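You operate a simulated robot arm through the tools that you are given. There is no shell and no other tool.

The job below is to be done with a simulated two-armed robot. You get a single attempt, and the scene is never put back.

TASK
Run both green-banded nuts down; where one sticks, take it off and hang the red bracket on that bolt.
Fine: the nut you take off goes in the grey tray; the other stays on by its full height; leave the bolts on the long plate.

The check looks at the end state, three seconds after you hand in, the way a careful person would. Anything else that was tipped, shoved, dropped, spilled or broken makes it a failure.

THE ROBOT
Two 7-joint arms with three-finger grippers on one trunk, on a base that drives. Base frame: it is fixed to the floor where the robot stands at the start and does not move with it; the origin is under the middle of the robot, x ahead of it, y to its left, z up. Lengths are in mm, angles in rad, forces in N, time in s.
The left shoulder is at the start at [70, 146, 1138], the right one opposite. With the tool pointing down near the work surface each hand reaches from about 300 to 680 mm from the robot's upright axis, wherever it stands, measured 20 degrees to its own side. Places, roughly: green-banded bolt (4x4x9 cm) [1400, 1600, 800]; green-banded nut (4x4x2 cm) [1400, 1600, 900]; inside of the grey tray [1400, 1300, 800]; red bracket [1250, 1750, 750]; white bracket [1500, 1750, 750]. Payload 2.2 kg a hand.
The TCP of each hand is the grasp point between the finger pads, 28 mm short of the fingertips. In the tool frame z runs along the fingers and y along their closing line. The gripper opens to 102 mm. The gripper's body begins 71 mm behind the TCP.
Orientation is that of the tool frame in the base frame, as a unit quaternion [w, x, y, z]. With the fingers straight down and closing along the base's y, the tool's x points along the base's -x, its y along +y and its z along -z.

THE INTERFACE
- The arms move only by the tool apply_moves. It takes "left_rows", "right_rows" or both (then of equal length, played together; a hand with none holds still); each is a list of rows, each a list of 3 entries, a list of its own where there are three numbers: the shift along the tool's x, y, z in units of 250 mm (1.0 is 250 mm), then the turn, a rotation vector about the tool's x, y, z in units of 45 degrees (1.0 is 45 degrees), then the finger opening in m, from 0 to 0.102. In form: [[[tx, ty, tz], [rx, ry, rz], claw], ...]. A call has 1 to 20 rows; each row is the pose to reach, as a shift and turn from the pose commanded when the call began, along the tool's axes at that moment. A call with a number of a shift or a turn outside -1 to 1 is refused whole. Rows are played at 5 a second. More than 50 mm and 0.15 rad between two rows, or a gripper value outside its range, and nothing of the call is played. A pose out of reach is approached as far as the arm can. The call stops where the force on the tool passes 70 N (or 10 N more than at its start, if that is more) or the arm is blocked; 0.2 s more then pass. Each finger halts on what it meets, pressing with about 31 N; the grip force reading is that of the motor and also rises with nothing between the fingers. The clock runs only during rows and for 0.2 s after the last one: add rows that repeat a pose to give the fingers time. The reply holds the time, the measured pose of the TCP, the force on the tool along the base axes, the opening and the grip force, in the units named above and with some noise, with the torque about the TCP (base axes, N m) and any sound that the robot's microphone picked up.
- Cameras (640 x 400 px; columns grow to the right, rows downward): "scene" is now at [134.6, -9.8, 1360.4]; the picture's right is [-0.11, -0.99, 0.00], its down [-0.61, 0.07, -0.79] and it looks along [0.78, -0.09, -0.61] (base axes); focal length 258 px, centre (320, 200). "left" rides on the left gripper at [72, 38, -86] in its tool frame; the picture's right is [-0.47, 0.89, 0.00], its down [-0.60, -0.32, -0.73] and it looks along [-0.65, -0.34, 0.68] (tool axes); focal length 256 px, centre (320, 200). "right" rides on the right gripper at [69, 44, -86] in its tool frame; the picture's right is [-0.53, 0.85, 0.00], its down [-0.58, -0.36, -0.73] and it looks along [-0.62, -0.39, 0.68] (tool axes); focal length 256 px, centre (320, 200). There is no depth. A picture from a camera that has moved, and an enlarged one, comes with that camera's place and axes in the base frame and with its lens.
- camera(camera): a new picture of that camera. No time passes.
- slide_trunk(by): slides the trunk up (or, below 0, down) by that many mm; the arms and the scene camera ride with it, the base frame stays. It gives what a move gives, with no picture.
- steer(legs): drives the robot by 1 to 6 legs, each [ahead, left, turn to the left] in mm, mm and rad, along the robot's own axes; the way and the turn of a leg run together, so that a leg with both is an arc; at most 1500 mm and 3.142 rad a leg. The arms and the cameras ride along, it lands a little off, and it stops where it bumps. It gives what a move gives.
- head_to(pan, tilt): turns the head with the scene camera to pan (to the left, within 1.501 rad either way) and tilt (down, from -0.506 to 1.204), counted from straight ahead of the robot. It gives what a move gives.
- zoom(camera, box): a new picture of the part [left, top, right, bottom] of that camera's present view, enlarged. No time passes.
- hand_in(): hands the job in; it is judged then, once.

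Places have to be worked out from the pictures, the camera data and where the tool is seen. Open the grippers and draw the arms clear of the work before you hand the job in, unless the task says otherwise.

The tools are called by a JSON object that holds its "fn" and its "kwargs". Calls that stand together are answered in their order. apply_moves: Moves the arms, as the interface text tells. Its arguments: {"type":"object","properties":{"left_rows":{"type":"array","items":{"type":"array"}},"right_rows":{"type":"array","items":{"type":"array"}}},"required":[]} The other tools are called the same way: slide_trunk (by) slides the trunk up or down; steer (legs) drives the base; head_to (pan, tilt) turns the head that bears the scene camera; camera (camera) takes a picture; zoom (camera, box) takes an enlarged picture of a part of a camera's view; hand_in () hands the job in.

At the start:

```text
time: 0.0
left_tcp_pos: [538.1, 172.9, 1104.6]
left_orientation: [0.0, -0.001, 1.0, 0.0]
left_contact_force: [-0.1, -0.5, 0.0]
left_wrist_torque: [-0.01, -0.02, 0.03]
left_width: 101.9
left_gripper_force: 0.1
right_tcp_pos: [513.5, -251.5, 1156.3]
right_orientation: [-0.001, -0.001, 1.0, 0.0]
right_contact_force: [0.9, 0.4, -0.5]
right_wrist_torque: [0.02, 0.03, 0.03]
right_width: 101.8
right_gripper_force: 0.1
trunk travel left (down, up): [-675.0, 265.0]
robot x, y, heading: [-0.5, 2.2, -0.001]
head pan, tilt: [-0.113, 0.661]
```

scene: 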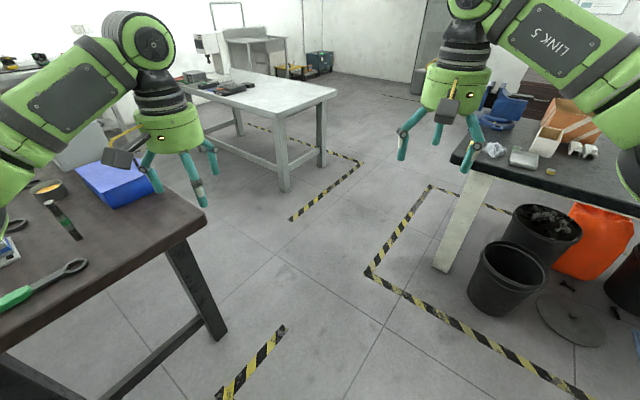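
right: 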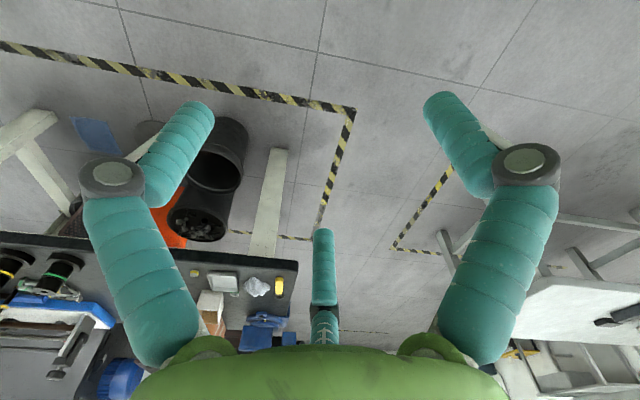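
left: 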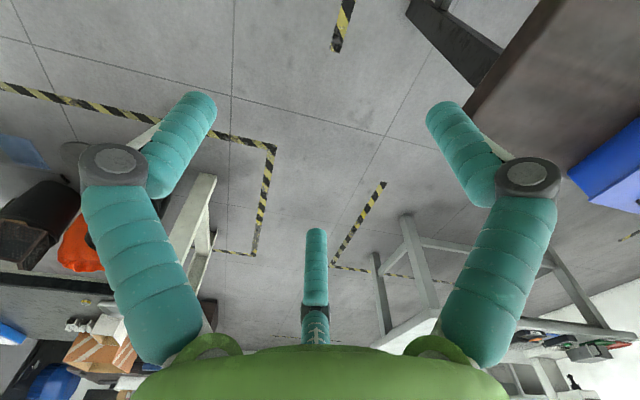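

The scene picture shows several benches; the work is said to be around [1400, 1600, 800], to the front left. I turn the head toward it first to look.

{"fn": "head_to", "kwargs": {"pan": 0.85, "tilt": 0.35}}

{"fn": "camera", "kwargs": {"camera": "scene"}}

```text
time: 1.2
left_tcp_pos: [538.1, 172.4, 1105.5]
left_orientation: [0.0, -0.001, 1.0, -0.001]
left_contact_force: [0.7, 0.2, 0.3]
left_wrist_torque: [-0.01, -0.01, 0.01]
left_width: 101.7
left_gripper_force: 0.0
right_tcp_pos: [513.6, -251.8, 1154.8]
right_orientation: [0.0, 0.0, 1.0, 0.0]
right_contact_force: [-0.5, -0.4, -0.4]
right_wrist_torque: [0.02, -0.03, 0.02]
right_width: 101.8
right_gripper_force: 0.1
trunk travel left (down, up): [-675.0, 265.0]
robot x, y, heading: [0.3, 1.0, -0.003]
head pan, tilt: [0.85, 0.351]
```

```text
taken
camera scene: at [110.3, 69.9, 1388.4], right [0.75, -0.66, 0.0], down [-0.23, -0.26, -0.94], along [0.62, 0.7, -0.34], focal length 258 px, centre (320, 200)
```

scene: 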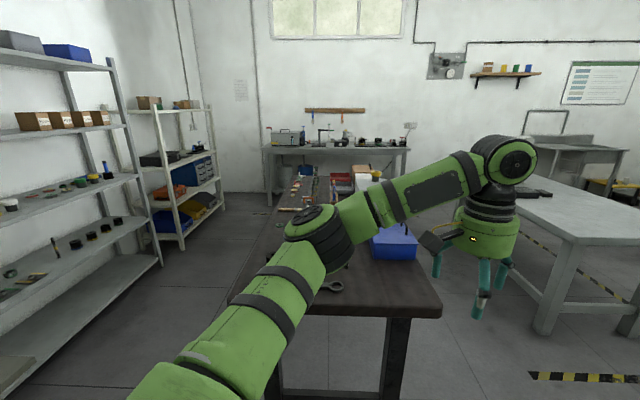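

The point [1400, 1600, 800] should project near (315, 182), on the far part of the brown bench. I enlarge that area.

{"fn": "zoom", "kwargs": {"camera": "scene", "box": [240, 120, 440, 245]}}

{"fn": "zoom", "kwargs": {"camera": "scene", "box": [270, 155, 350, 205]}}

```text
3.20 times, centred on (340, 182) of scene
camera zoom: at [110.3, 69.9, 1388.4], right [0.75, -0.66, 0.0], down [-0.23, -0.26, -0.94], along [0.62, 0.7, -0.34], focal length 826 px, centre (256, 256)
```

zoom: 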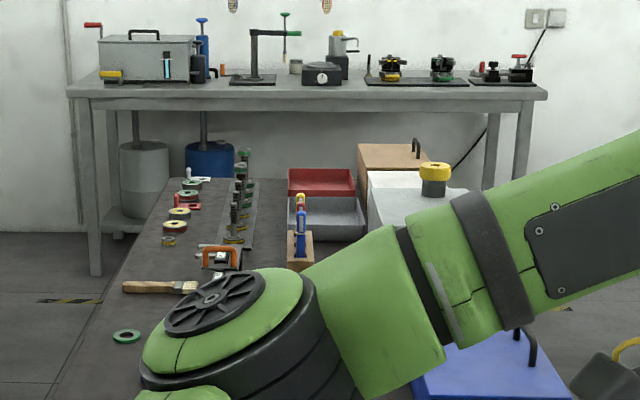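

```text
8.00 times, centred on (310, 180) of scene
camera zoom: at [110.3, 69.9, 1388.4], right [0.75, -0.66, 0.0], down [-0.23, -0.26, -0.94], along [0.62, 0.7, -0.34], focal length 2066 px, centre (400, 360)
```

zoom: 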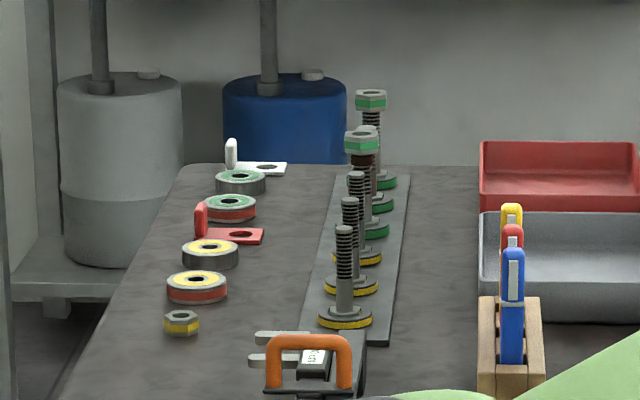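

The green-banded bolts stand on the far half of the brown bench, which runs diagonally (heading about 47°). I will go to its left side through the aisle, so I look left first to check that way is clear.

{"fn": "head_to", "kwargs": {"pan": 1.45, "tilt": 0.6}}

{"fn": "camera", "kwargs": {"camera": "scene"}}

```text
time: 2.2
left_tcp_pos: [539.0, 171.9, 1105.0]
left_orientation: [-0.001, -0.001, 1.0, 0.0]
left_contact_force: [-0.3, -0.6, -0.3]
left_wrist_torque: [0.0, -0.02, -0.02]
left_width: 101.9
left_gripper_force: 0.1
right_tcp_pos: [514.0, -251.1, 1156.3]
right_orientation: [0.0, 0.0, 1.0, 0.0]
right_contact_force: [0.2, -0.6, -0.1]
right_wrist_torque: [0.03, -0.03, 0.0]
right_width: 101.8
right_gripper_force: 0.0
trunk travel left (down, up): [-675.0, 265.0]
robot x, y, heading: [-1.6, -0.9, 0.001]
head pan, tilt: [1.45, 0.6]
```

```text
taken
camera scene: at [59.5, 87.7, 1365.7], right [0.99, -0.12, 0.0], down [-0.07, -0.56, -0.83], along [0.1, 0.82, -0.56], focal length 258 px, centre (320, 200)
```

scene: 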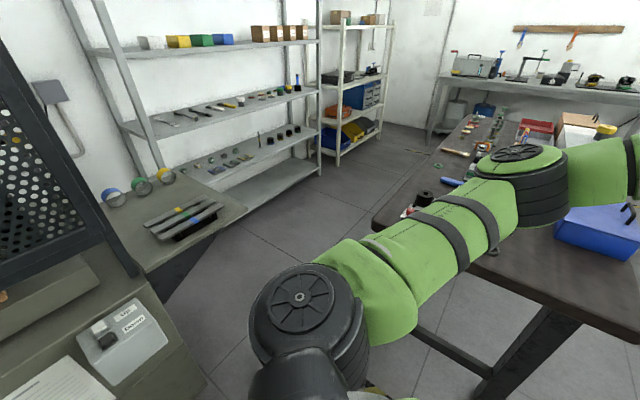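

There is a bench on the left too, whose corner leaves only a narrow gap (~500 mm) to the brown bench. I look down at my own base to learn its footprint before choosing a route.

{"fn": "head_to", "kwargs": {"pan": 0.0, "tilt": 1.2}}

{"fn": "camera", "kwargs": {"camera": "scene"}}

{"fn": "head_to", "kwargs": {"pan": 1.5, "tilt": 1.2}}

{"fn": "camera", "kwargs": {"camera": "scene"}}

```text
time: 3.8
left_tcp_pos: [536.9, 173.2, 1106.1]
left_orientation: [0.0, -0.001, 1.0, 0.0]
left_contact_force: [-0.6, 0.2, -0.9]
left_wrist_torque: [0.02, -0.03, 0.02]
left_width: 101.7
left_gripper_force: 0.0
right_tcp_pos: [513.3, -251.5, 1156.4]
right_orientation: [0.001, 0.0, 1.0, 0.0]
right_contact_force: [0.3, 0.3, -0.8]
right_wrist_torque: [0.01, 0.01, 0.0]
right_width: 102.0
right_gripper_force: 0.0
trunk travel left (down, up): [-675.0, 265.0]
robot x, y, heading: [-0.1, -0.8, 0.001]
head pan, tilt: [0.0, 1.201]
```

```text
taken
camera scene: at [104.7, 0.1, 1321.1], right [0.0, -1.0, 0.0], down [-0.93, 0.0, -0.36], along [0.36, 0.0, -0.93], focal length 258 px, centre (320, 200)
```

scene: 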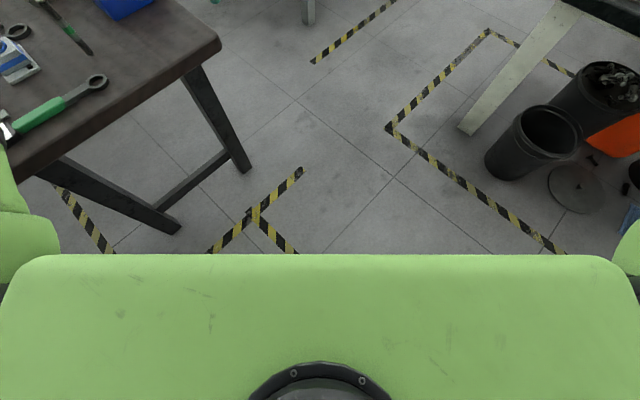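

```text
time: 5.4
left_tcp_pos: [538.6, 173.1, 1105.0]
left_orientation: [0.0, -0.001, 1.0, 0.0]
left_contact_force: [-0.2, 0.4, 0.2]
left_wrist_torque: [-0.01, 0.0, -0.01]
left_width: 102.0
left_gripper_force: 0.1
right_tcp_pos: [513.7, -252.2, 1156.4]
right_orientation: [0.0, 0.0, 1.0, 0.0]
right_contact_force: [-0.2, 0.6, 0.3]
right_wrist_torque: [0.0, -0.02, -0.01]
right_width: 102.0
right_gripper_force: 0.0
trunk travel left (down, up): [-675.0, 265.0]
robot x, y, heading: [-0.6, 0.0, 0.002]
head pan, tilt: [1.499, 1.201]
```

```text
taken
camera scene: at [52.9, 55.8, 1321.1], right [1.0, -0.07, 0.0], down [-0.07, -0.93, -0.36], along [0.03, 0.36, -0.93], focal length 258 px, centre (320, 200)
```

scene: 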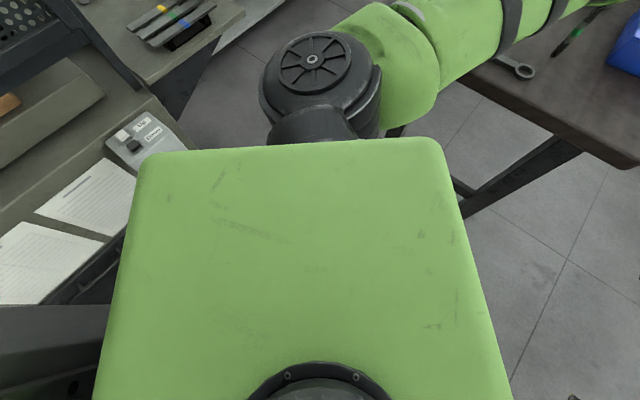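

The left gap is too tight, while the aisle on the right of the brown bench is about a metre wide. I drive to the right-hand aisle first and turn to face along the bench.

{"fn": "steer", "kwargs": {"legs": [[840, -327, 0], [0, 0, 0.86]]}}

{"fn": "head_to", "kwargs": {"pan": 0.2, "tilt": 0.45}}

{"fn": "camera", "kwargs": {"camera": "scene"}}

```text
time: 12.4
left_tcp_pos: [1054.0, 191.5, 1106.0]
left_orientation: [0.0, -0.428, 0.904, 0.0]
left_contact_force: [-0.1, 0.2, 0.1]
left_wrist_torque: [0.0, -0.01, 0.0]
left_width: 101.9
left_gripper_force: 0.0
right_tcp_pos: [1367.1, -95.2, 1156.2]
right_orientation: [0.0, -0.427, 0.904, -0.001]
right_contact_force: [-0.2, 0.2, -0.9]
right_wrist_torque: [-0.02, -0.02, -0.04]
right_width: 102.0
right_gripper_force: 0.0
trunk travel left (down, up): [-675.0, 265.0]
robot x, y, heading: [843.9, -335.3, 0.879]
head pan, tilt: [1.499, 1.201]
```

```text
time: 13.9
left_tcp_pos: [1054.5, 192.8, 1106.5]
left_orientation: [0.0, -0.428, 0.904, 0.0]
left_contact_force: [-0.4, 0.0, -0.2]
left_wrist_torque: [0.0, 0.0, 0.0]
left_width: 101.8
left_gripper_force: 0.0
right_tcp_pos: [1366.4, -96.2, 1156.2]
right_orientation: [0.001, -0.427, 0.904, 0.0]
right_contact_force: [-0.3, 0.1, -0.2]
right_wrist_torque: [0.0, 0.03, 0.01]
right_width: 101.5
right_gripper_force: 0.0
trunk travel left (down, up): [-675.0, 265.0]
robot x, y, heading: [848.5, -330.3, 0.884]
head pan, tilt: [0.201, 0.45]
```

```text
taken
camera scene: at [919.7, -213.5, 1379.2], right [0.88, -0.47, 0.0], down [-0.2, -0.39, -0.9], along [0.42, 0.8, -0.44], focal length 258 px, centre (320, 200)
```

scene: 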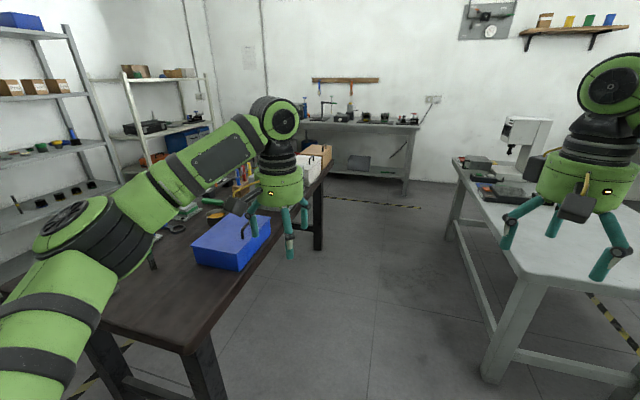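

The aisle between the brown and white benches spans roughly R = 400…1380 mm of my lateral coordinate and I am in its middle. I raise the trunk for clearance and drive along the bench.

{"fn": "slide_trunk", "kwargs": {"by": 150}}

{"fn": "steer", "kwargs": {"legs": [[1395, -117, -0.08]]}}

{"fn": "head_to", "kwargs": {"pan": 1.2, "tilt": 0.6}}

{"fn": "camera", "kwargs": {"camera": "scene"}}

```text
time: 15.7
left_tcp_pos: [1055.0, 193.0, 1255.1]
left_orientation: [-0.001, -0.428, 0.904, -0.001]
left_contact_force: [0.5, 0.2, -0.3]
left_wrist_torque: [-0.03, -0.04, 0.01]
left_width: 101.4
left_gripper_force: 0.0
right_tcp_pos: [1367.2, -95.0, 1306.8]
right_orientation: [0.0, -0.426, 0.905, 0.001]
right_contact_force: [0.1, 1.3, 0.5]
right_wrist_torque: [-0.04, 0.0, 0.0]
right_width: 102.1
right_gripper_force: 0.0
trunk travel left (down, up): [-825.0, 115.0]
robot x, y, heading: [847.8, -335.8, 0.884]
head pan, tilt: [0.201, 0.45]
```

```text
time: 22.6
left_tcp_pos: [2106.8, 1117.7, 1254.8]
left_orientation: [-0.001, -0.388, 0.922, 0.001]
left_contact_force: [-0.4, 0.5, -0.3]
left_wrist_torque: [-0.04, -0.03, 0.01]
left_width: 101.8
left_gripper_force: 0.1
right_tcp_pos: [2393.0, 804.1, 1306.4]
right_orientation: [0.001, -0.387, 0.922, 0.001]
right_contact_force: [0.4, -0.2, -0.4]
right_wrist_torque: [-0.02, -0.02, 0.01]
right_width: 102.0
right_gripper_force: 0.0
trunk travel left (down, up): [-825.0, 115.0]
robot x, y, heading: [1855.0, 614.2, 0.793]
head pan, tilt: [0.201, 0.45]
```

```text
time: 23.8
left_tcp_pos: [2106.6, 1117.0, 1255.5]
left_orientation: [-0.001, -0.387, 0.922, 0.0]
left_contact_force: [0.8, -0.1, 0.2]
left_wrist_torque: [-0.03, -0.01, 0.01]
left_width: 101.9
left_gripper_force: 0.1
right_tcp_pos: [2392.0, 804.1, 1306.3]
right_orientation: [0.0, -0.387, 0.922, 0.0]
right_contact_force: [0.3, 0.1, 0.1]
right_wrist_torque: [0.01, -0.02, -0.04]
right_width: 102.1
right_gripper_force: 0.0
trunk travel left (down, up): [-825.0, 115.0]
robot x, y, heading: [1855.5, 613.5, 0.802]
head pan, tilt: [1.201, 0.6]
```

```text
taken
camera scene: at [1851.1, 729.4, 1515.7], right [0.91, 0.41, 0.0], down [0.23, -0.51, -0.83], along [-0.34, 0.75, -0.56], focal length 258 px, centre (320, 200)
```

scene: 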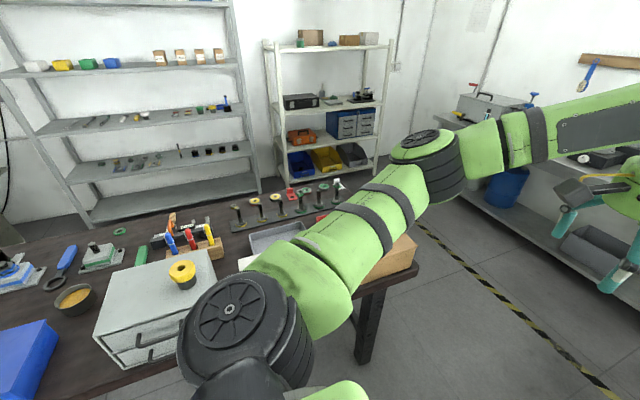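

The far end corner of the bench works out at about [1900, 1483]. I enlarge the bolt row.

{"fn": "zoom", "kwargs": {"camera": "scene", "box": [220, 165, 364, 255]}}

```text
4.44 times, centred on (292, 210) of scene
camera zoom: at [1851.1, 729.4, 1515.7], right [0.91, 0.41, 0.0], down [0.23, -0.51, -0.83], along [-0.34, 0.75, -0.56], focal length 1148 px, centre (444, 156)
```

zoom: 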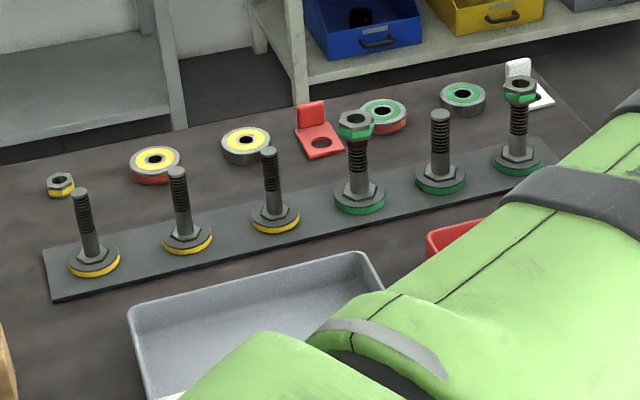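

The six bolts are clear: nuts sit high on bolts 4 and 6 (≈[1340,1630] and ≈[1472,1774]), brackets are by the left edge, and the grey tray near [1350,1404]. The left side of the bench reaches everything, so I go round the far end through the ~1.2 m gap.

{"fn": "steer", "kwargs": {"legs": [[1250, 0, 0]]}}

{"fn": "head_to", "kwargs": {"pan": 1.45, "tilt": 0.6}}

{"fn": "camera", "kwargs": {"camera": "scene"}}

```text
time: 30.1
left_tcp_pos: [2994.1, 1995.1, 1255.8]
left_orientation: [0.0, -0.379, 0.925, 0.001]
left_contact_force: [0.3, 0.1, -0.9]
left_wrist_torque: [-0.01, 0.0, 0.01]
left_width: 102.1
left_gripper_force: 0.1
right_tcp_pos: [3272.5, 1676.4, 1307.4]
right_orientation: [0.001, -0.379, 0.925, 0.0]
right_contact_force: [0.5, -0.2, -0.2]
right_wrist_torque: [-0.01, -0.01, -0.02]
right_width: 102.1
right_gripper_force: 0.1
trunk travel left (down, up): [-825.0, 115.0]
robot x, y, heading: [2734.4, 1492.0, 0.776]
head pan, tilt: [1.201, 0.6]
```

```text
time: 30.9
left_tcp_pos: [2994.7, 1997.1, 1254.8]
left_orientation: [0.0, -0.38, 0.925, 0.0]
left_contact_force: [-0.5, 0.4, -0.6]
left_wrist_torque: [-0.01, 0.02, 0.0]
left_width: 101.9
left_gripper_force: 0.2
right_tcp_pos: [3273.7, 1676.9, 1307.3]
right_orientation: [0.0, -0.379, 0.925, 0.001]
right_contact_force: [-0.5, -0.1, 0.7]
right_wrist_torque: [0.02, 0.03, -0.01]
right_width: 102.0
right_gripper_force: 0.0
trunk travel left (down, up): [-825.0, 115.0]
robot x, y, heading: [2734.0, 1496.1, 0.778]
head pan, tilt: [1.45, 0.6]
```

```text
taken
camera scene: at [2712.9, 1599.8, 1515.7], right [0.79, 0.61, 0.0], down [0.35, -0.45, -0.83], along [-0.5, 0.65, -0.56], focal length 258 px, centre (320, 200)
```

scene: 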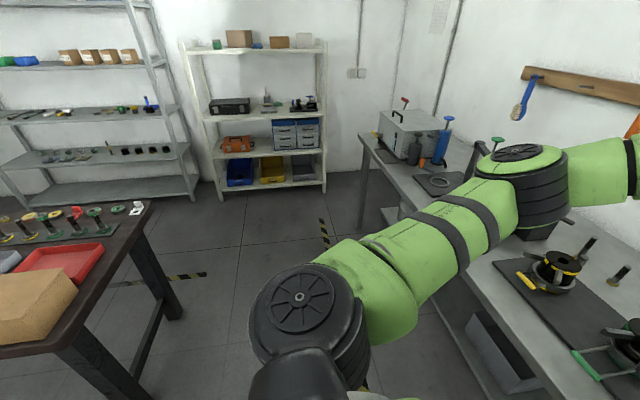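

From here the gap looks clear: bench end at L≈2385, wall bench front at L≈3600, me at 2968. I slide left along the gap.

{"fn": "steer", "kwargs": {"legs": [[-45, 1400, 0.0]]}}

{"fn": "head_to", "kwargs": {"pan": 1.45, "tilt": 0.7}}

{"fn": "camera", "kwargs": {"camera": "scene"}}

```text
time: 37.8
left_tcp_pos: [1983.3, 2944.7, 1256.6]
left_orientation: [0.0, -0.384, 0.923, 0.0]
left_contact_force: [0.8, -0.2, 0.5]
left_wrist_torque: [-0.01, 0.02, -0.03]
left_width: 102.1
left_gripper_force: 0.1
right_tcp_pos: [2267.1, 2627.5, 1306.2]
right_orientation: [0.0, -0.383, 0.924, 0.0]
right_contact_force: [-0.6, -0.1, -0.1]
right_wrist_torque: [0.0, 0.02, -0.01]
right_width: 102.3
right_gripper_force: 0.0
trunk travel left (down, up): [-825.0, 115.0]
robot x, y, heading: [1723.8, 2442.4, 0.784]
head pan, tilt: [1.45, 0.6]
```

```text
time: 38.5
left_tcp_pos: [1983.3, 2943.6, 1256.1]
left_orientation: [0.0, -0.383, 0.924, -0.001]
left_contact_force: [-0.7, 0.1, -0.3]
left_wrist_torque: [0.01, -0.01, -0.02]
left_width: 102.1
left_gripper_force: 0.0
right_tcp_pos: [2265.5, 2628.3, 1307.7]
right_orientation: [0.0, -0.384, 0.923, 0.0]
right_contact_force: [0.3, 0.0, 0.2]
right_wrist_torque: [-0.01, -0.01, -0.01]
right_width: 102.2
right_gripper_force: 0.0
trunk travel left (down, up): [-825.0, 115.0]
robot x, y, heading: [1721.1, 2443.0, 0.786]
head pan, tilt: [1.45, 0.7]
```

```text
taken
camera scene: at [1706.6, 2543.5, 1507.1], right [0.79, 0.62, 0.0], down [0.4, -0.51, -0.77], along [-0.47, 0.6, -0.64], focal length 258 px, centre (320, 200)
```

scene: 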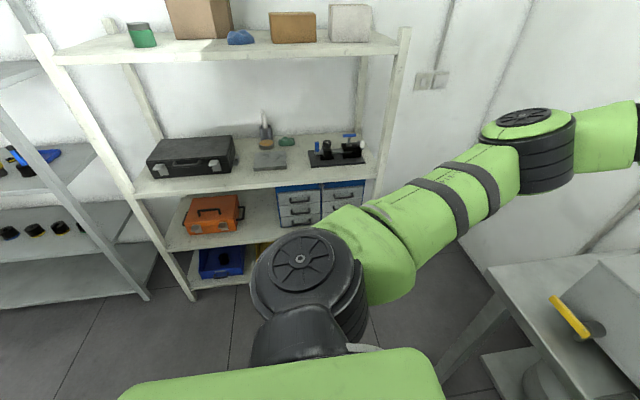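

The shelf front is at R≈-1460, so there is room. I turn to face the bench from its left side, back off a little and slide along to the bolts.

{"fn": "steer", "kwargs": {"legs": [[0, 0, -1.546], [-330, 0, 0], [0, -780, 0]]}}

{"fn": "head_to", "kwargs": {"pan": 0.0, "tilt": 0.9}}

{"fn": "camera", "kwargs": {"camera": "scene"}}

```text
time: 48.2
left_tcp_pos: [1461.1, 1871.4, 1255.2]
left_orientation: [0.0, 0.377, 0.926, 0.0]
left_contact_force: [-0.8, 0.0, -0.4]
left_wrist_torque: [-0.01, 0.02, -0.01]
left_width: 101.9
left_gripper_force: 0.0
right_tcp_pos: [1146.9, 1586.1, 1306.7]
right_orientation: [0.0, 0.378, 0.926, 0.0]
right_contact_force: [-0.6, 0.0, 0.3]
right_wrist_torque: [-0.02, 0.02, 0.01]
right_width: 102.0
right_gripper_force: 0.1
trunk travel left (down, up): [-825.0, 115.0]
robot x, y, heading: [955.1, 2121.9, -0.774]
head pan, tilt: [1.45, 0.7]
```

```text
time: 49.7
left_tcp_pos: [1459.1, 1870.6, 1254.5]
left_orientation: [0.0, 0.377, 0.926, 0.0]
left_contact_force: [0.4, -0.3, 0.0]
left_wrist_torque: [-0.03, -0.02, 0.01]
left_width: 102.1
left_gripper_force: 0.0
right_tcp_pos: [1146.7, 1584.1, 1306.9]
right_orientation: [0.0, 0.378, 0.926, -0.001]
right_contact_force: [0.5, 0.0, -0.3]
right_wrist_torque: [0.02, 0.01, 0.02]
right_width: 102.0
right_gripper_force: 0.0
trunk travel left (down, up): [-825.0, 115.0]
robot x, y, heading: [953.3, 2122.6, -0.774]
head pan, tilt: [0.0, 0.901]
```

```text
taken
camera scene: at [1042.7, 2035.8, 1490.9], right [-0.7, -0.71, 0.0], down [-0.56, 0.55, -0.62], along [0.44, -0.43, -0.78], focal length 258 px, centre (320, 200)
```

scene: 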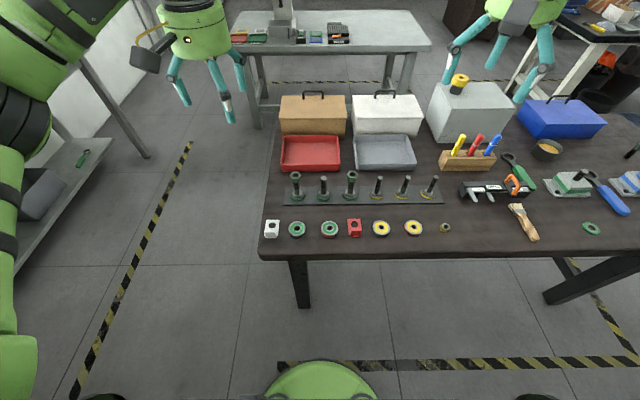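

Now everything is in view: in my robot frame bolt 4 is ≈701 ahead/107 right, bolt 6 ≈707 ahead/85 left, red bracket ≈575 ahead/111 right, tray ≈950 ahead/270 right, bench edge ≈465 ahead. I lower the trunk back and creep forward 150 mm, then look down to judge clearance.

{"fn": "steer", "kwargs": {"legs": [[150, -10, 0]]}}

{"fn": "head_to", "kwargs": {"pan": 0.0, "tilt": 1.2}}

{"fn": "camera", "kwargs": {"camera": "scene"}}

```text
time: 51.1
left_tcp_pos: [1558.8, 1764.0, 1256.6]
left_orientation: [0.001, 0.377, 0.926, -0.001]
left_contact_force: [-0.9, -0.2, -0.2]
left_wrist_torque: [-0.04, -0.01, 0.01]
left_width: 101.8
left_gripper_force: 0.0
right_tcp_pos: [1245.4, 1476.8, 1308.7]
right_orientation: [0.002, 0.376, 0.926, -0.001]
right_contact_force: [-0.1, 0.2, 0.7]
right_wrist_torque: [0.01, -0.01, -0.01]
right_width: 102.0
right_gripper_force: 0.0
trunk travel left (down, up): [-825.0, 115.0]
robot x, y, heading: [1053.1, 2010.9, -0.771]
head pan, tilt: [0.0, 0.901]
```

```text
time: 51.9
left_tcp_pos: [1559.5, 1759.9, 1254.5]
left_orientation: [0.0, 0.376, 0.927, -0.001]
left_contact_force: [0.2, 0.4, -0.6]
left_wrist_torque: [-0.02, 0.02, 0.0]
left_width: 101.9
left_gripper_force: 0.0
right_tcp_pos: [1248.3, 1472.9, 1305.7]
right_orientation: [0.0, 0.376, 0.926, 0.0]
right_contact_force: [1.0, 0.2, 0.6]
right_wrist_torque: [0.01, 0.05, -0.02]
right_width: 102.2
right_gripper_force: 0.0
trunk travel left (down, up): [-825.0, 115.0]
robot x, y, heading: [1053.0, 2008.8, -0.774]
head pan, tilt: [0.0, 1.201]
```

```text
taken
camera scene: at [1129.2, 1937.9, 1471.0], right [-0.7, -0.72, 0.0], down [-0.67, 0.65, -0.36], along [0.26, -0.25, -0.93], focal length 258 px, centre (320, 200)
```

scene: 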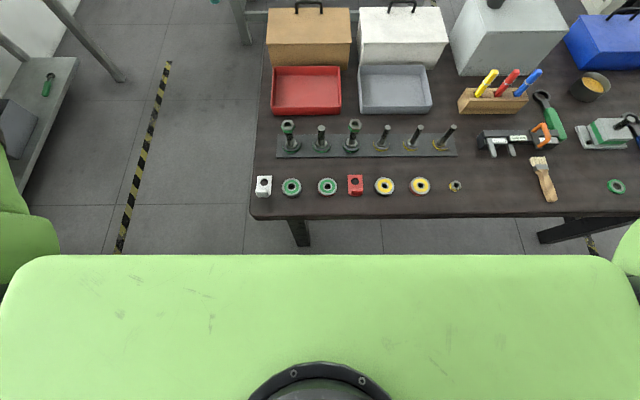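

The bench edge is now ≈325 mm ahead of my axis, bolt 6 at F≈544/left 91 and bolt 4 at F≈547/right 98, both well within reach. I lower the trunk again and zoom in on the bolts.

{"fn": "slide_trunk", "kwargs": {"by": -150}}

{"fn": "head_to", "kwargs": {"pan": 0.0, "tilt": 0.9}}

{"fn": "camera", "kwargs": {"camera": "scene"}}

{"fn": "zoom", "kwargs": {"camera": "scene", "box": [240, 130, 400, 230]}}

{"fn": "camera", "kwargs": {"camera": "left"}}

{"fn": "camera", "kwargs": {"camera": "right"}}

```text
time: 53.6
left_tcp_pos: [1558.9, 1761.6, 1105.2]
left_orientation: [0.001, 0.376, 0.927, 0.0]
left_contact_force: [0.1, -1.2, 0.3]
left_wrist_torque: [0.01, 0.0, -0.02]
left_width: 102.1
left_gripper_force: 0.1
right_tcp_pos: [1246.8, 1473.4, 1156.2]
right_orientation: [0.001, 0.375, 0.927, 0.001]
right_contact_force: [0.9, -0.8, 0.0]
right_wrist_torque: [-0.02, -0.06, 0.02]
right_width: 101.9
right_gripper_force: 0.0
trunk travel left (down, up): [-675.0, 265.0]
robot x, y, heading: [1054.7, 2009.4, -0.772]
head pan, tilt: [0.0, 1.201]
```

```text
time: 54.5
left_tcp_pos: [1559.6, 1762.2, 1106.0]
left_orientation: [0.0, 0.376, 0.927, 0.0]
left_contact_force: [0.9, -0.1, 0.4]
left_wrist_torque: [0.01, -0.01, -0.02]
left_width: 102.1
left_gripper_force: 0.1
right_tcp_pos: [1245.5, 1474.0, 1156.6]
right_orientation: [0.001, 0.376, 0.927, 0.0]
right_contact_force: [-0.2, 0.6, -0.4]
right_wrist_torque: [0.01, -0.01, -0.01]
right_width: 102.1
right_gripper_force: 0.1
trunk travel left (down, up): [-675.0, 265.0]
robot x, y, heading: [1054.8, 2012.3, -0.773]
head pan, tilt: [0.0, 0.901]
```

```text
taken
camera scene: at [1142.5, 1925.0, 1340.8], right [-0.7, -0.72, 0.0], down [-0.56, 0.55, -0.62], along [0.44, -0.43, -0.78], focal length 258 px, centre (320, 200)
```

scene: 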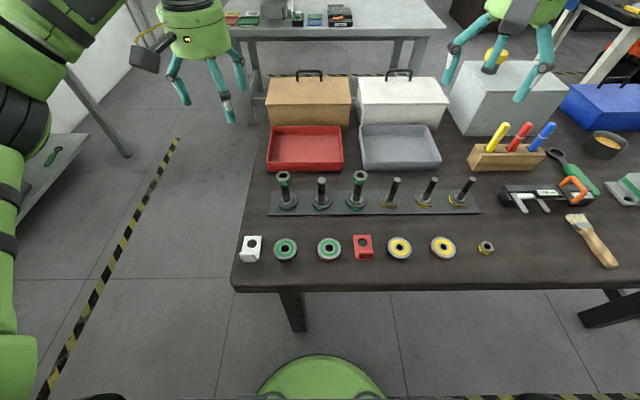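

```text
4.00 times, centred on (320, 180) of scene
camera zoom: at [1142.5, 1925.0, 1340.8], right [-0.7, -0.72, 0.0], down [-0.56, 0.55, -0.62], along [0.44, -0.43, -0.78], focal length 1033 px, centre (320, 280)
```

zoom: 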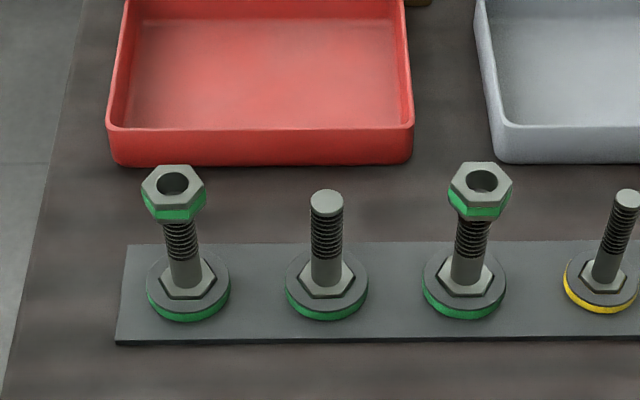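

```text
taken
camera left: at [1535.0, 1839.5, 1191.0], right [0.95, 0.31, 0.0], down [0.21, -0.65, 0.73], along [0.23, -0.69, -0.68], focal length 256 px, centre (320, 200)
```

left: 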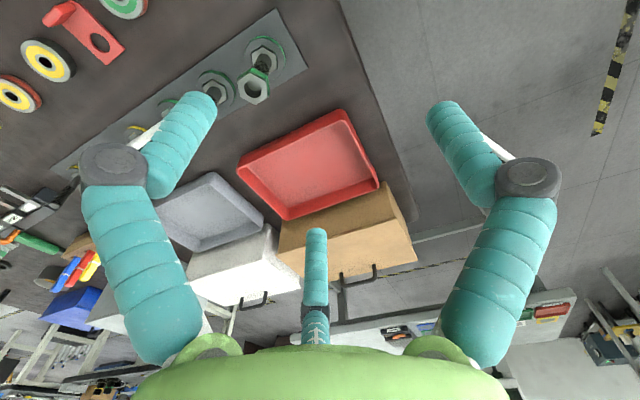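

```text
taken
camera right: at [1228.5, 1552.7, 1243.4], right [0.97, 0.23, 0.0], down [0.16, -0.66, 0.73], along [0.17, -0.71, -0.68], focal length 256 px, centre (320, 200)
```

right: 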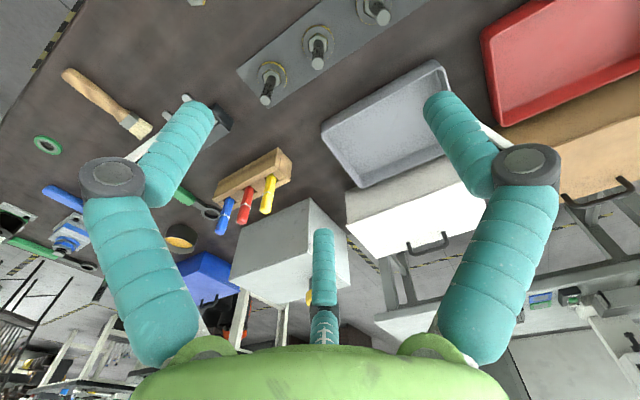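

The wrist views show the bolts below the left hand. I enlarge the left hand in the scene view to understand its finger layout before approaching.

{"fn": "zoom", "kwargs": {"camera": "scene", "box": [110, 0, 270, 130]}}

{"fn": "zoom", "kwargs": {"camera": "left", "box": [180, 0, 340, 100]}}

```text
3.08 times, centred on (190, 65) of scene
camera zoom: at [1142.5, 1925.0, 1340.8], right [-0.7, -0.72, 0.0], down [-0.56, 0.55, -0.62], along [0.44, -0.43, -0.78], focal length 795 px, centre (720, 615)
```

zoom: 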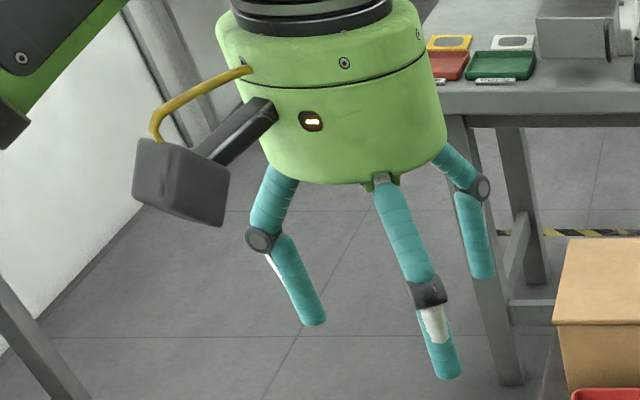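

```text
4.00 times, centred on (260, 50) of left
camera zoom: at [1535.0, 1839.5, 1191.0], right [0.95, 0.31, 0.0], down [0.21, -0.65, 0.73], along [0.23, -0.69, -0.68], focal length 1024 px, centre (560, 800)
```

zoom: 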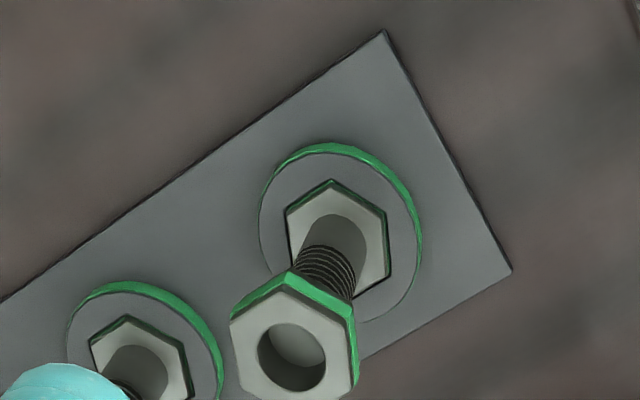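

Triangulating the two views puts nut 6's top centre at ≈[1503, 1694, 902] and nut 4's at ≈[1379, 1563, 902]; plate top is ≈800. I bring the left hand above nut 6 at z≈1000 and check its alignment.

{"fn": "apply_moves", "kwargs": {"left_rows": [[[-0.006, -0.09, 0.1], [0, 0, 0], 0.102], [[-0.012, -0.18, 0.2], [0, 0, 0], 0.102], [[-0.02, -0.27, 0.31], [0, 0, 0], 0.102], [[-0.028, -0.352, 0.42], [0, 0, 0], 0.102], [[-0.028, -0.352, 0.42], [0, 0, 0], 0.102]]}}

{"fn": "camera", "kwargs": {"camera": "left"}}

{"fn": "zoom", "kwargs": {"camera": "scene", "box": [200, 70, 400, 220]}}

```text
time: 55.6
left_tcp_pos: [1501.6, 1695.8, 1001.8]
left_orientation: [-0.001, 0.376, 0.927, 0.0]
left_contact_force: [0.5, 0.2, -0.1]
left_wrist_torque: [-0.04, 0.02, 0.0]
left_width: 102.1
left_gripper_force: 0.2
right_tcp_pos: [1247.3, 1474.6, 1156.9]
right_orientation: [0.001, 0.376, 0.927, 0.0]
right_contact_force: [0.2, 0.3, 0.7]
right_wrist_torque: [-0.02, 0.0, -0.04]
right_width: 101.9
right_gripper_force: 0.0
trunk travel left (down, up): [-675.0, 265.0]
robot x, y, heading: [1054.6, 2008.1, -0.77]
head pan, tilt: [0.0, 0.901]
```

```text
taken
camera left: at [1477.3, 1774.2, 1087.6], right [0.95, 0.31, 0.0], down [0.21, -0.65, 0.73], along [0.23, -0.7, -0.68], focal length 256 px, centre (320, 200)
```

left: 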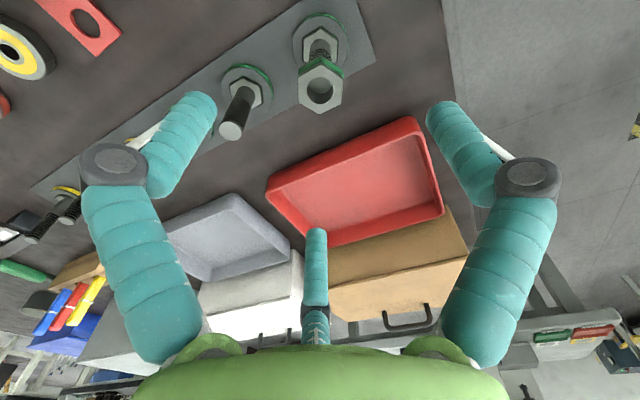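

```text
2.67 times, centred on (300, 145) of scene
camera zoom: at [1142.7, 1925.7, 1341.0], right [-0.7, -0.72, 0.0], down [-0.56, 0.55, -0.62], along [0.45, -0.43, -0.78], focal length 689 px, centre (373, 347)
```

zoom: 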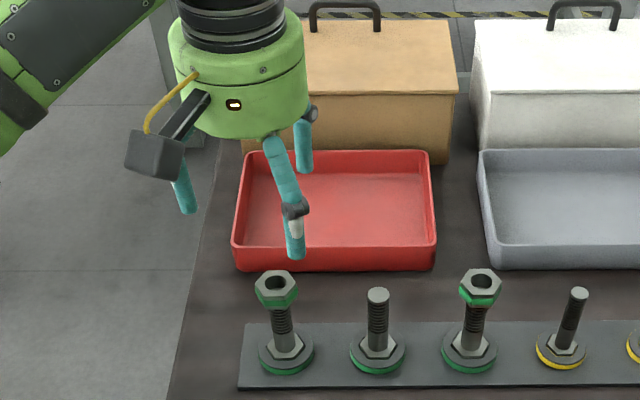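

The wrist view puts the nut within ~2 mm of the tool axis. I turn back 30° to line up with the flats (their normals point across the bench), narrow the fingers to 60 mm, and descend so the fingertips straddle the nut.

{"fn": "apply_moves", "kwargs": {"left_rows": [[[-0.004, 0.002, 0], [0, 0, -0.167], 0.07], [[-0.008, 0.002, 0], [0, 0, -0.333], 0.065], [[-0.008, 0.002, 0], [0, 0, -0.5], 0.065], [[-0.008, 0.002, 0], [0, 0, -0.667], 0.065], [[-0.008, 0.002, 0.12], [0, 0, -0.667], 0.065], [[-0.008, 0.002, 0.24], [0, 0, -0.667], 0.065], [[-0.008, 0.002, 0.32], [0, 0, -0.667], 0.065], [[-0.008, 0.002, 0.376], [0, 0, -0.667], 0.065], [[-0.008, 0.002, 0.376], [0, 0, -0.667], 0.065]]}}

{"fn": "camera", "kwargs": {"camera": "left"}}

{"fn": "zoom", "kwargs": {"camera": "scene", "box": [210, 90, 370, 215]}}

```text
time: 57.6
left_tcp_pos: [1505.5, 1693.2, 907.5]
left_orientation: [0.0, 0.123, 0.992, 0.001]
left_contact_force: [-0.1, -0.3, 0.6]
left_wrist_torque: [0.0, -0.02, 0.05]
left_width: 65.0
left_gripper_force: 0.0
right_tcp_pos: [1246.7, 1474.6, 1157.1]
right_orientation: [0.001, 0.375, 0.927, -0.001]
right_contact_force: [-0.5, -0.1, -0.1]
right_wrist_torque: [0.04, -0.03, 0.05]
right_width: 102.1
right_gripper_force: 0.1
trunk travel left (down, up): [-675.0, 265.0]
robot x, y, heading: [1051.5, 2011.9, -0.77]
head pan, tilt: [0.0, 0.901]
```

```text
taken
camera left: at [1446.0, 1747.6, 992.2], right [0.67, 0.74, 0.0], down [0.51, -0.46, 0.73], along [0.54, -0.49, -0.68], focal length 256 px, centre (320, 200)
```

left: 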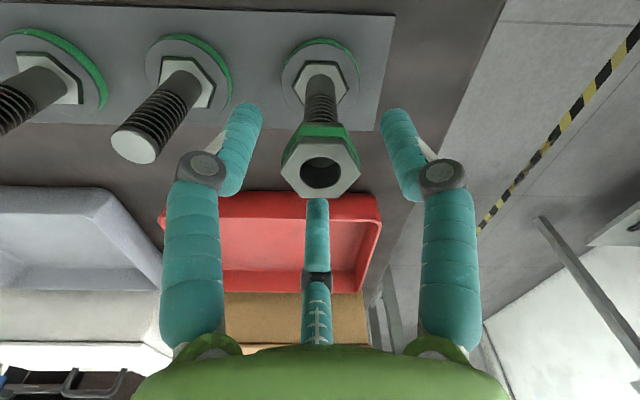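

```text
3.20 times, centred on (290, 152) of scene
camera zoom: at [1142.5, 1925.1, 1340.9], right [-0.7, -0.72, 0.0], down [-0.56, 0.55, -0.62], along [0.45, -0.43, -0.78], focal length 826 px, centre (416, 352)
```

zoom: 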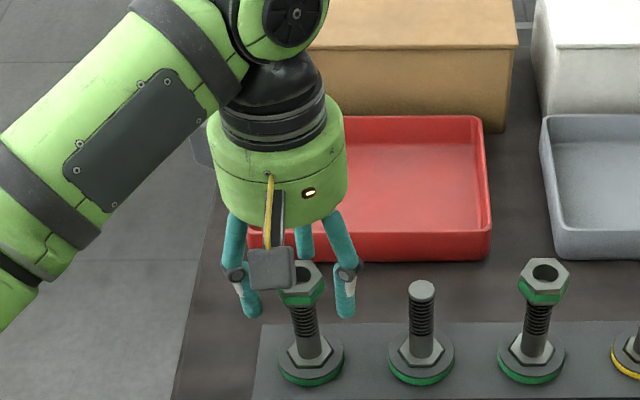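

The fingers straddle nut 6 with its flats lined up with the closing line. I close on it and try a first 30° clockwise turn, watching force and torque.

{"fn": "apply_moves", "kwargs": {"left_rows": [[[0, 0, 0], [0, 0, 0], 0.02], [[0, 0, 0], [0, 0, 0], 0.02], [[0, 0, 0], [0, 0, 0], 0.02]]}}

{"fn": "camera", "kwargs": {"camera": "left"}}

{"fn": "zoom", "kwargs": {"camera": "scene", "box": [210, 90, 370, 215]}}

```text
time: 58.5
left_tcp_pos: [1506.2, 1691.8, 906.8]
left_orientation: [0.001, 0.123, 0.992, -0.001]
left_contact_force: [-2.4, 1.1, 4.6]
left_wrist_torque: [0.05, 0.14, 0.0]
left_width: 31.3
left_gripper_force: 31.1
right_tcp_pos: [1245.8, 1474.6, 1157.2]
right_orientation: [0.0, 0.376, 0.926, 0.0]
right_contact_force: [-0.3, 0.9, -0.7]
right_wrist_torque: [0.03, -0.01, 0.0]
right_width: 102.0
right_gripper_force: 0.0
trunk travel left (down, up): [-675.0, 265.0]
robot x, y, heading: [1051.6, 2014.6, -0.77]
head pan, tilt: [0.0, 0.901]
```

```text
taken
camera left: at [1445.4, 1748.0, 993.0], right [0.67, 0.74, 0.0], down [0.51, -0.45, 0.73], along [0.54, -0.49, -0.68], focal length 256 px, centre (320, 200)
```

left: 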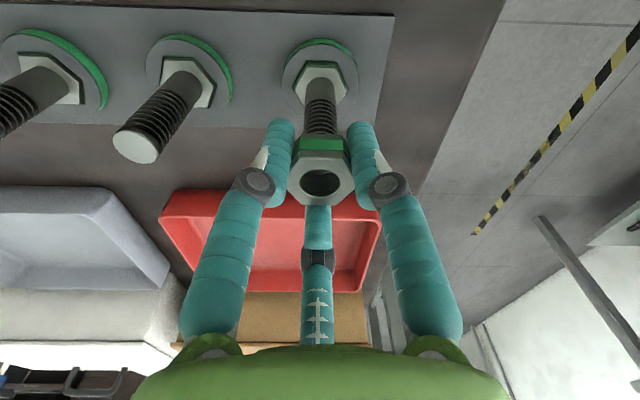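

```text
3.20 times, centred on (290, 152) of scene
camera zoom: at [1141.7, 1925.7, 1341.0], right [-0.7, -0.72, 0.0], down [-0.56, 0.55, -0.62], along [0.45, -0.43, -0.78], focal length 826 px, centre (416, 352)
```

zoom: 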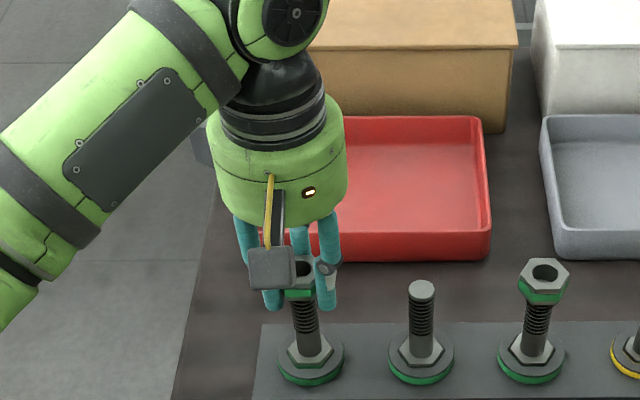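

Gripped at 31.3 mm across the flats. Now a careful 30° clockwise turn (+z of the tool), watching torque.

{"fn": "apply_moves", "kwargs": {"left_rows": [[[0, 0, 0], [0, 0, 0.167], 0.02], [[0, 0, 0], [0, 0, 0.333], 0.02], [[0, 0, 0], [0, 0, 0.5], 0.02], [[0, 0, 0], [0, 0, 0.667], 0.02], [[0, 0, 0], [0, 0, 0.667], 0.02]]}}

{"fn": "camera", "kwargs": {"camera": "left"}}

```text
time: 59.6
left_tcp_pos: [1504.5, 1692.5, 907.4]
left_orientation: [0.0, 0.378, 0.926, -0.001]
left_contact_force: [-9.2, 0.3, -0.1]
left_wrist_torque: [-0.08, 0.71, 0.01]
left_width: 31.1
left_gripper_force: 31.4
right_tcp_pos: [1245.8, 1474.4, 1157.6]
right_orientation: [0.001, 0.377, 0.926, 0.0]
right_contact_force: [0.1, 0.3, -0.5]
right_wrist_torque: [-0.04, 0.02, 0.01]
right_width: 102.1
right_gripper_force: 0.0
trunk travel left (down, up): [-675.0, 265.0]
robot x, y, heading: [1052.4, 2010.4, -0.768]
head pan, tilt: [0.0, 0.901]
```

```text
taken
camera left: at [1479.6, 1770.5, 992.0], right [0.95, 0.31, 0.0], down [0.21, -0.65, 0.73], along [0.23, -0.7, -0.68], focal length 256 px, centre (320, 200)
```

left: 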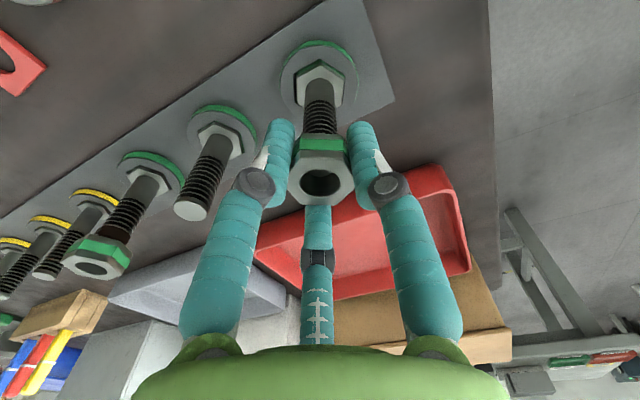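

The nut turned with the hand with only a small side force (−9 N in x). I look closely at how the nut sits on the bolt now.

{"fn": "zoom", "kwargs": {"camera": "left", "box": [240, 30, 400, 230]}}

{"fn": "zoom", "kwargs": {"camera": "scene", "box": [260, 140, 380, 215]}}

{"fn": "camera", "kwargs": {"camera": "right"}}

```text
2.00 times, centred on (320, 130) of left
camera zoom: at [1479.6, 1770.5, 992.0], right [0.95, 0.31, 0.0], down [0.21, -0.65, 0.73], along [0.23, -0.7, -0.68], focal length 512 px, centre (320, 340)
```

zoom: 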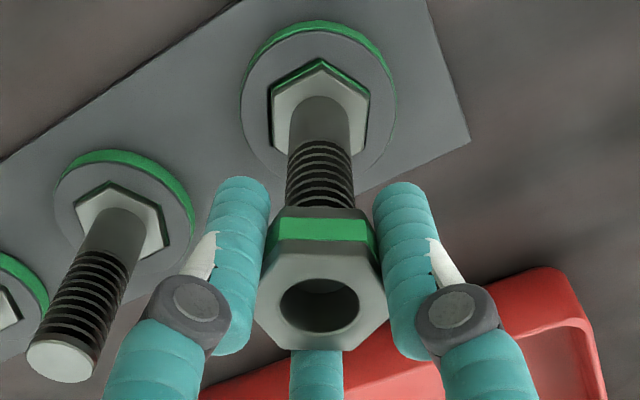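

```text
5.33 times, centred on (320, 178) of scene
camera zoom: at [1141.0, 1924.7, 1341.0], right [-0.7, -0.72, 0.0], down [-0.56, 0.55, -0.62], along [0.45, -0.43, -0.78], focal length 1377 px, centre (320, 320)
```

zoom: 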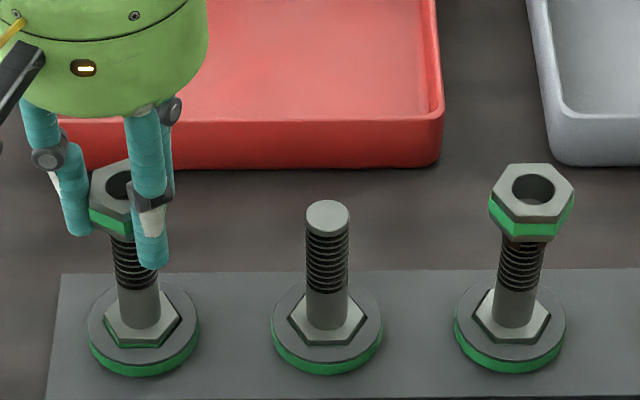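

```text
taken
camera right: at [1227.0, 1552.5, 1243.5], right [0.97, 0.23, 0.0], down [0.16, -0.66, 0.73], along [0.17, -0.71, -0.68], focal length 256 px, centre (320, 200)
```

right: 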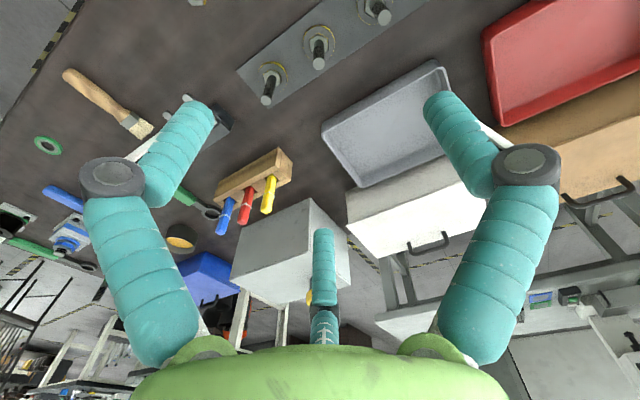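

I want to see exactly how nut, bolt head and fingers sit, so I enlarge both views further.

{"fn": "zoom", "kwargs": {"camera": "left", "box": [270, 110, 370, 220]}}

{"fn": "zoom", "kwargs": {"camera": "scene", "box": [260, 165, 324, 205]}}

```text
3.64 times, centred on (320, 165) of left
camera zoom: at [1479.6, 1770.5, 992.0], right [0.95, 0.31, 0.0], down [0.21, -0.65, 0.73], along [0.23, -0.7, -0.68], focal length 931 px, centre (320, 327)
```

zoom: 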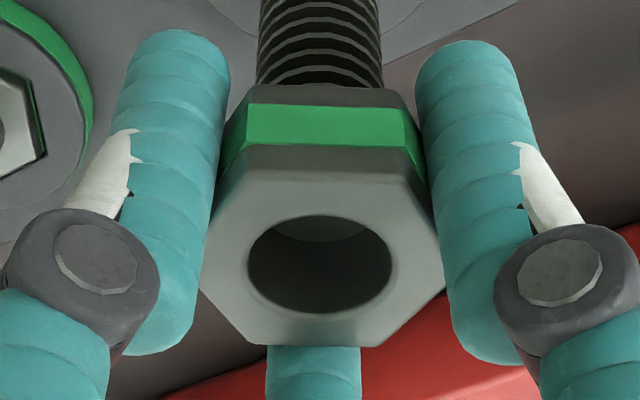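

```text
10.00 times, centred on (292, 185) of scene
camera zoom: at [1141.0, 1924.7, 1341.0], right [-0.7, -0.72, 0.0], down [-0.56, 0.55, -0.62], along [0.45, -0.43, -0.78], focal length 2582 px, centre (600, 350)
```

zoom: 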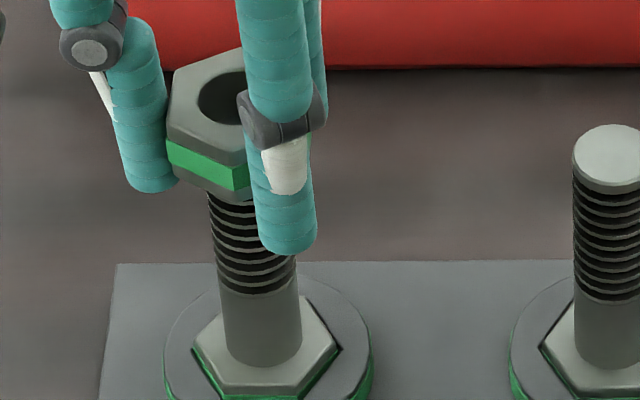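

The bolt stands upright and the nut is square on it; the hand turns it freely. I turn another 30° on, release, and look whether the nut moved along the bolt.

{"fn": "apply_moves", "kwargs": {"left_rows": [[[0, 0, 0], [0, 0, 0.167], 0.02], [[0, 0, 0], [0, 0, 0.333], 0.02], [[0, 0, 0], [0, 0, 0.5], 0.02], [[0, 0, 0], [0, 0, 0.667], 0.02], [[0, 0, 0], [0, 0, 0.667], 0.06], [[0, 0, 0], [0, 0, 0.667], 0.06]]}}

{"fn": "camera", "kwargs": {"camera": "left"}}

{"fn": "zoom", "kwargs": {"camera": "scene", "box": [260, 165, 324, 205]}}

```text
time: 61.0
left_tcp_pos: [1507.0, 1691.8, 906.0]
left_orientation: [0.001, 0.603, 0.797, 0.001]
left_contact_force: [0.4, -0.3, -0.8]
left_wrist_torque: [-0.02, 0.01, -0.03]
left_width: 60.2
left_gripper_force: 0.0
right_tcp_pos: [1247.1, 1472.7, 1156.4]
right_orientation: [0.001, 0.376, 0.927, 0.0]
right_contact_force: [0.6, 0.8, 0.4]
right_wrist_torque: [0.0, -0.01, 0.01]
right_width: 102.0
right_gripper_force: 0.0
trunk travel left (down, up): [-675.0, 265.0]
robot x, y, heading: [1054.1, 2011.7, -0.774]
head pan, tilt: [0.0, 0.901]
```

```text
taken
camera left: at [1523.7, 1772.7, 992.7], right [0.98, -0.21, 0.0], down [-0.14, -0.67, 0.73], along [-0.15, -0.72, -0.68], focal length 256 px, centre (320, 200)
```

left: 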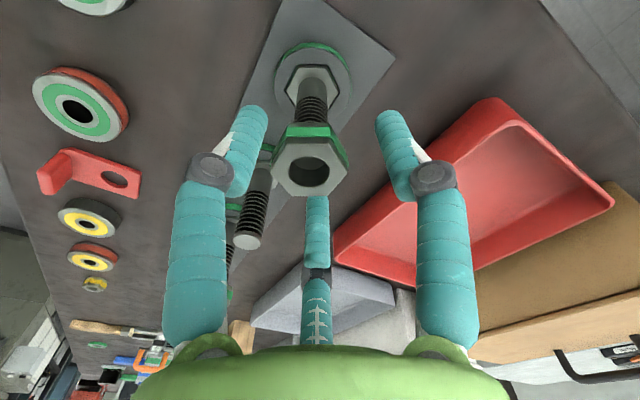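

```text
10.00 times, centred on (292, 185) of scene
camera zoom: at [1142.4, 1924.7, 1340.9], right [-0.7, -0.72, 0.0], down [-0.56, 0.55, -0.62], along [0.45, -0.43, -0.78], focal length 2582 px, centre (600, 350)
```

zoom: 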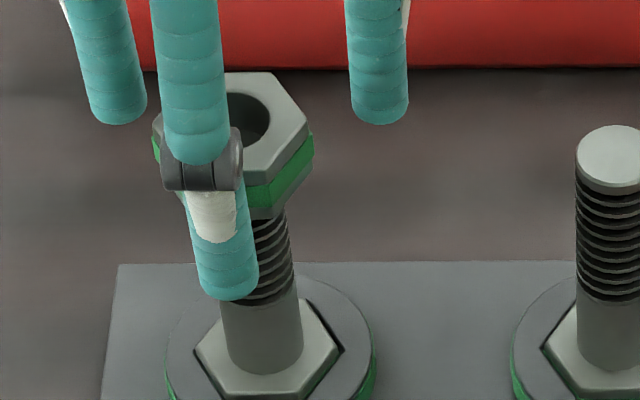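

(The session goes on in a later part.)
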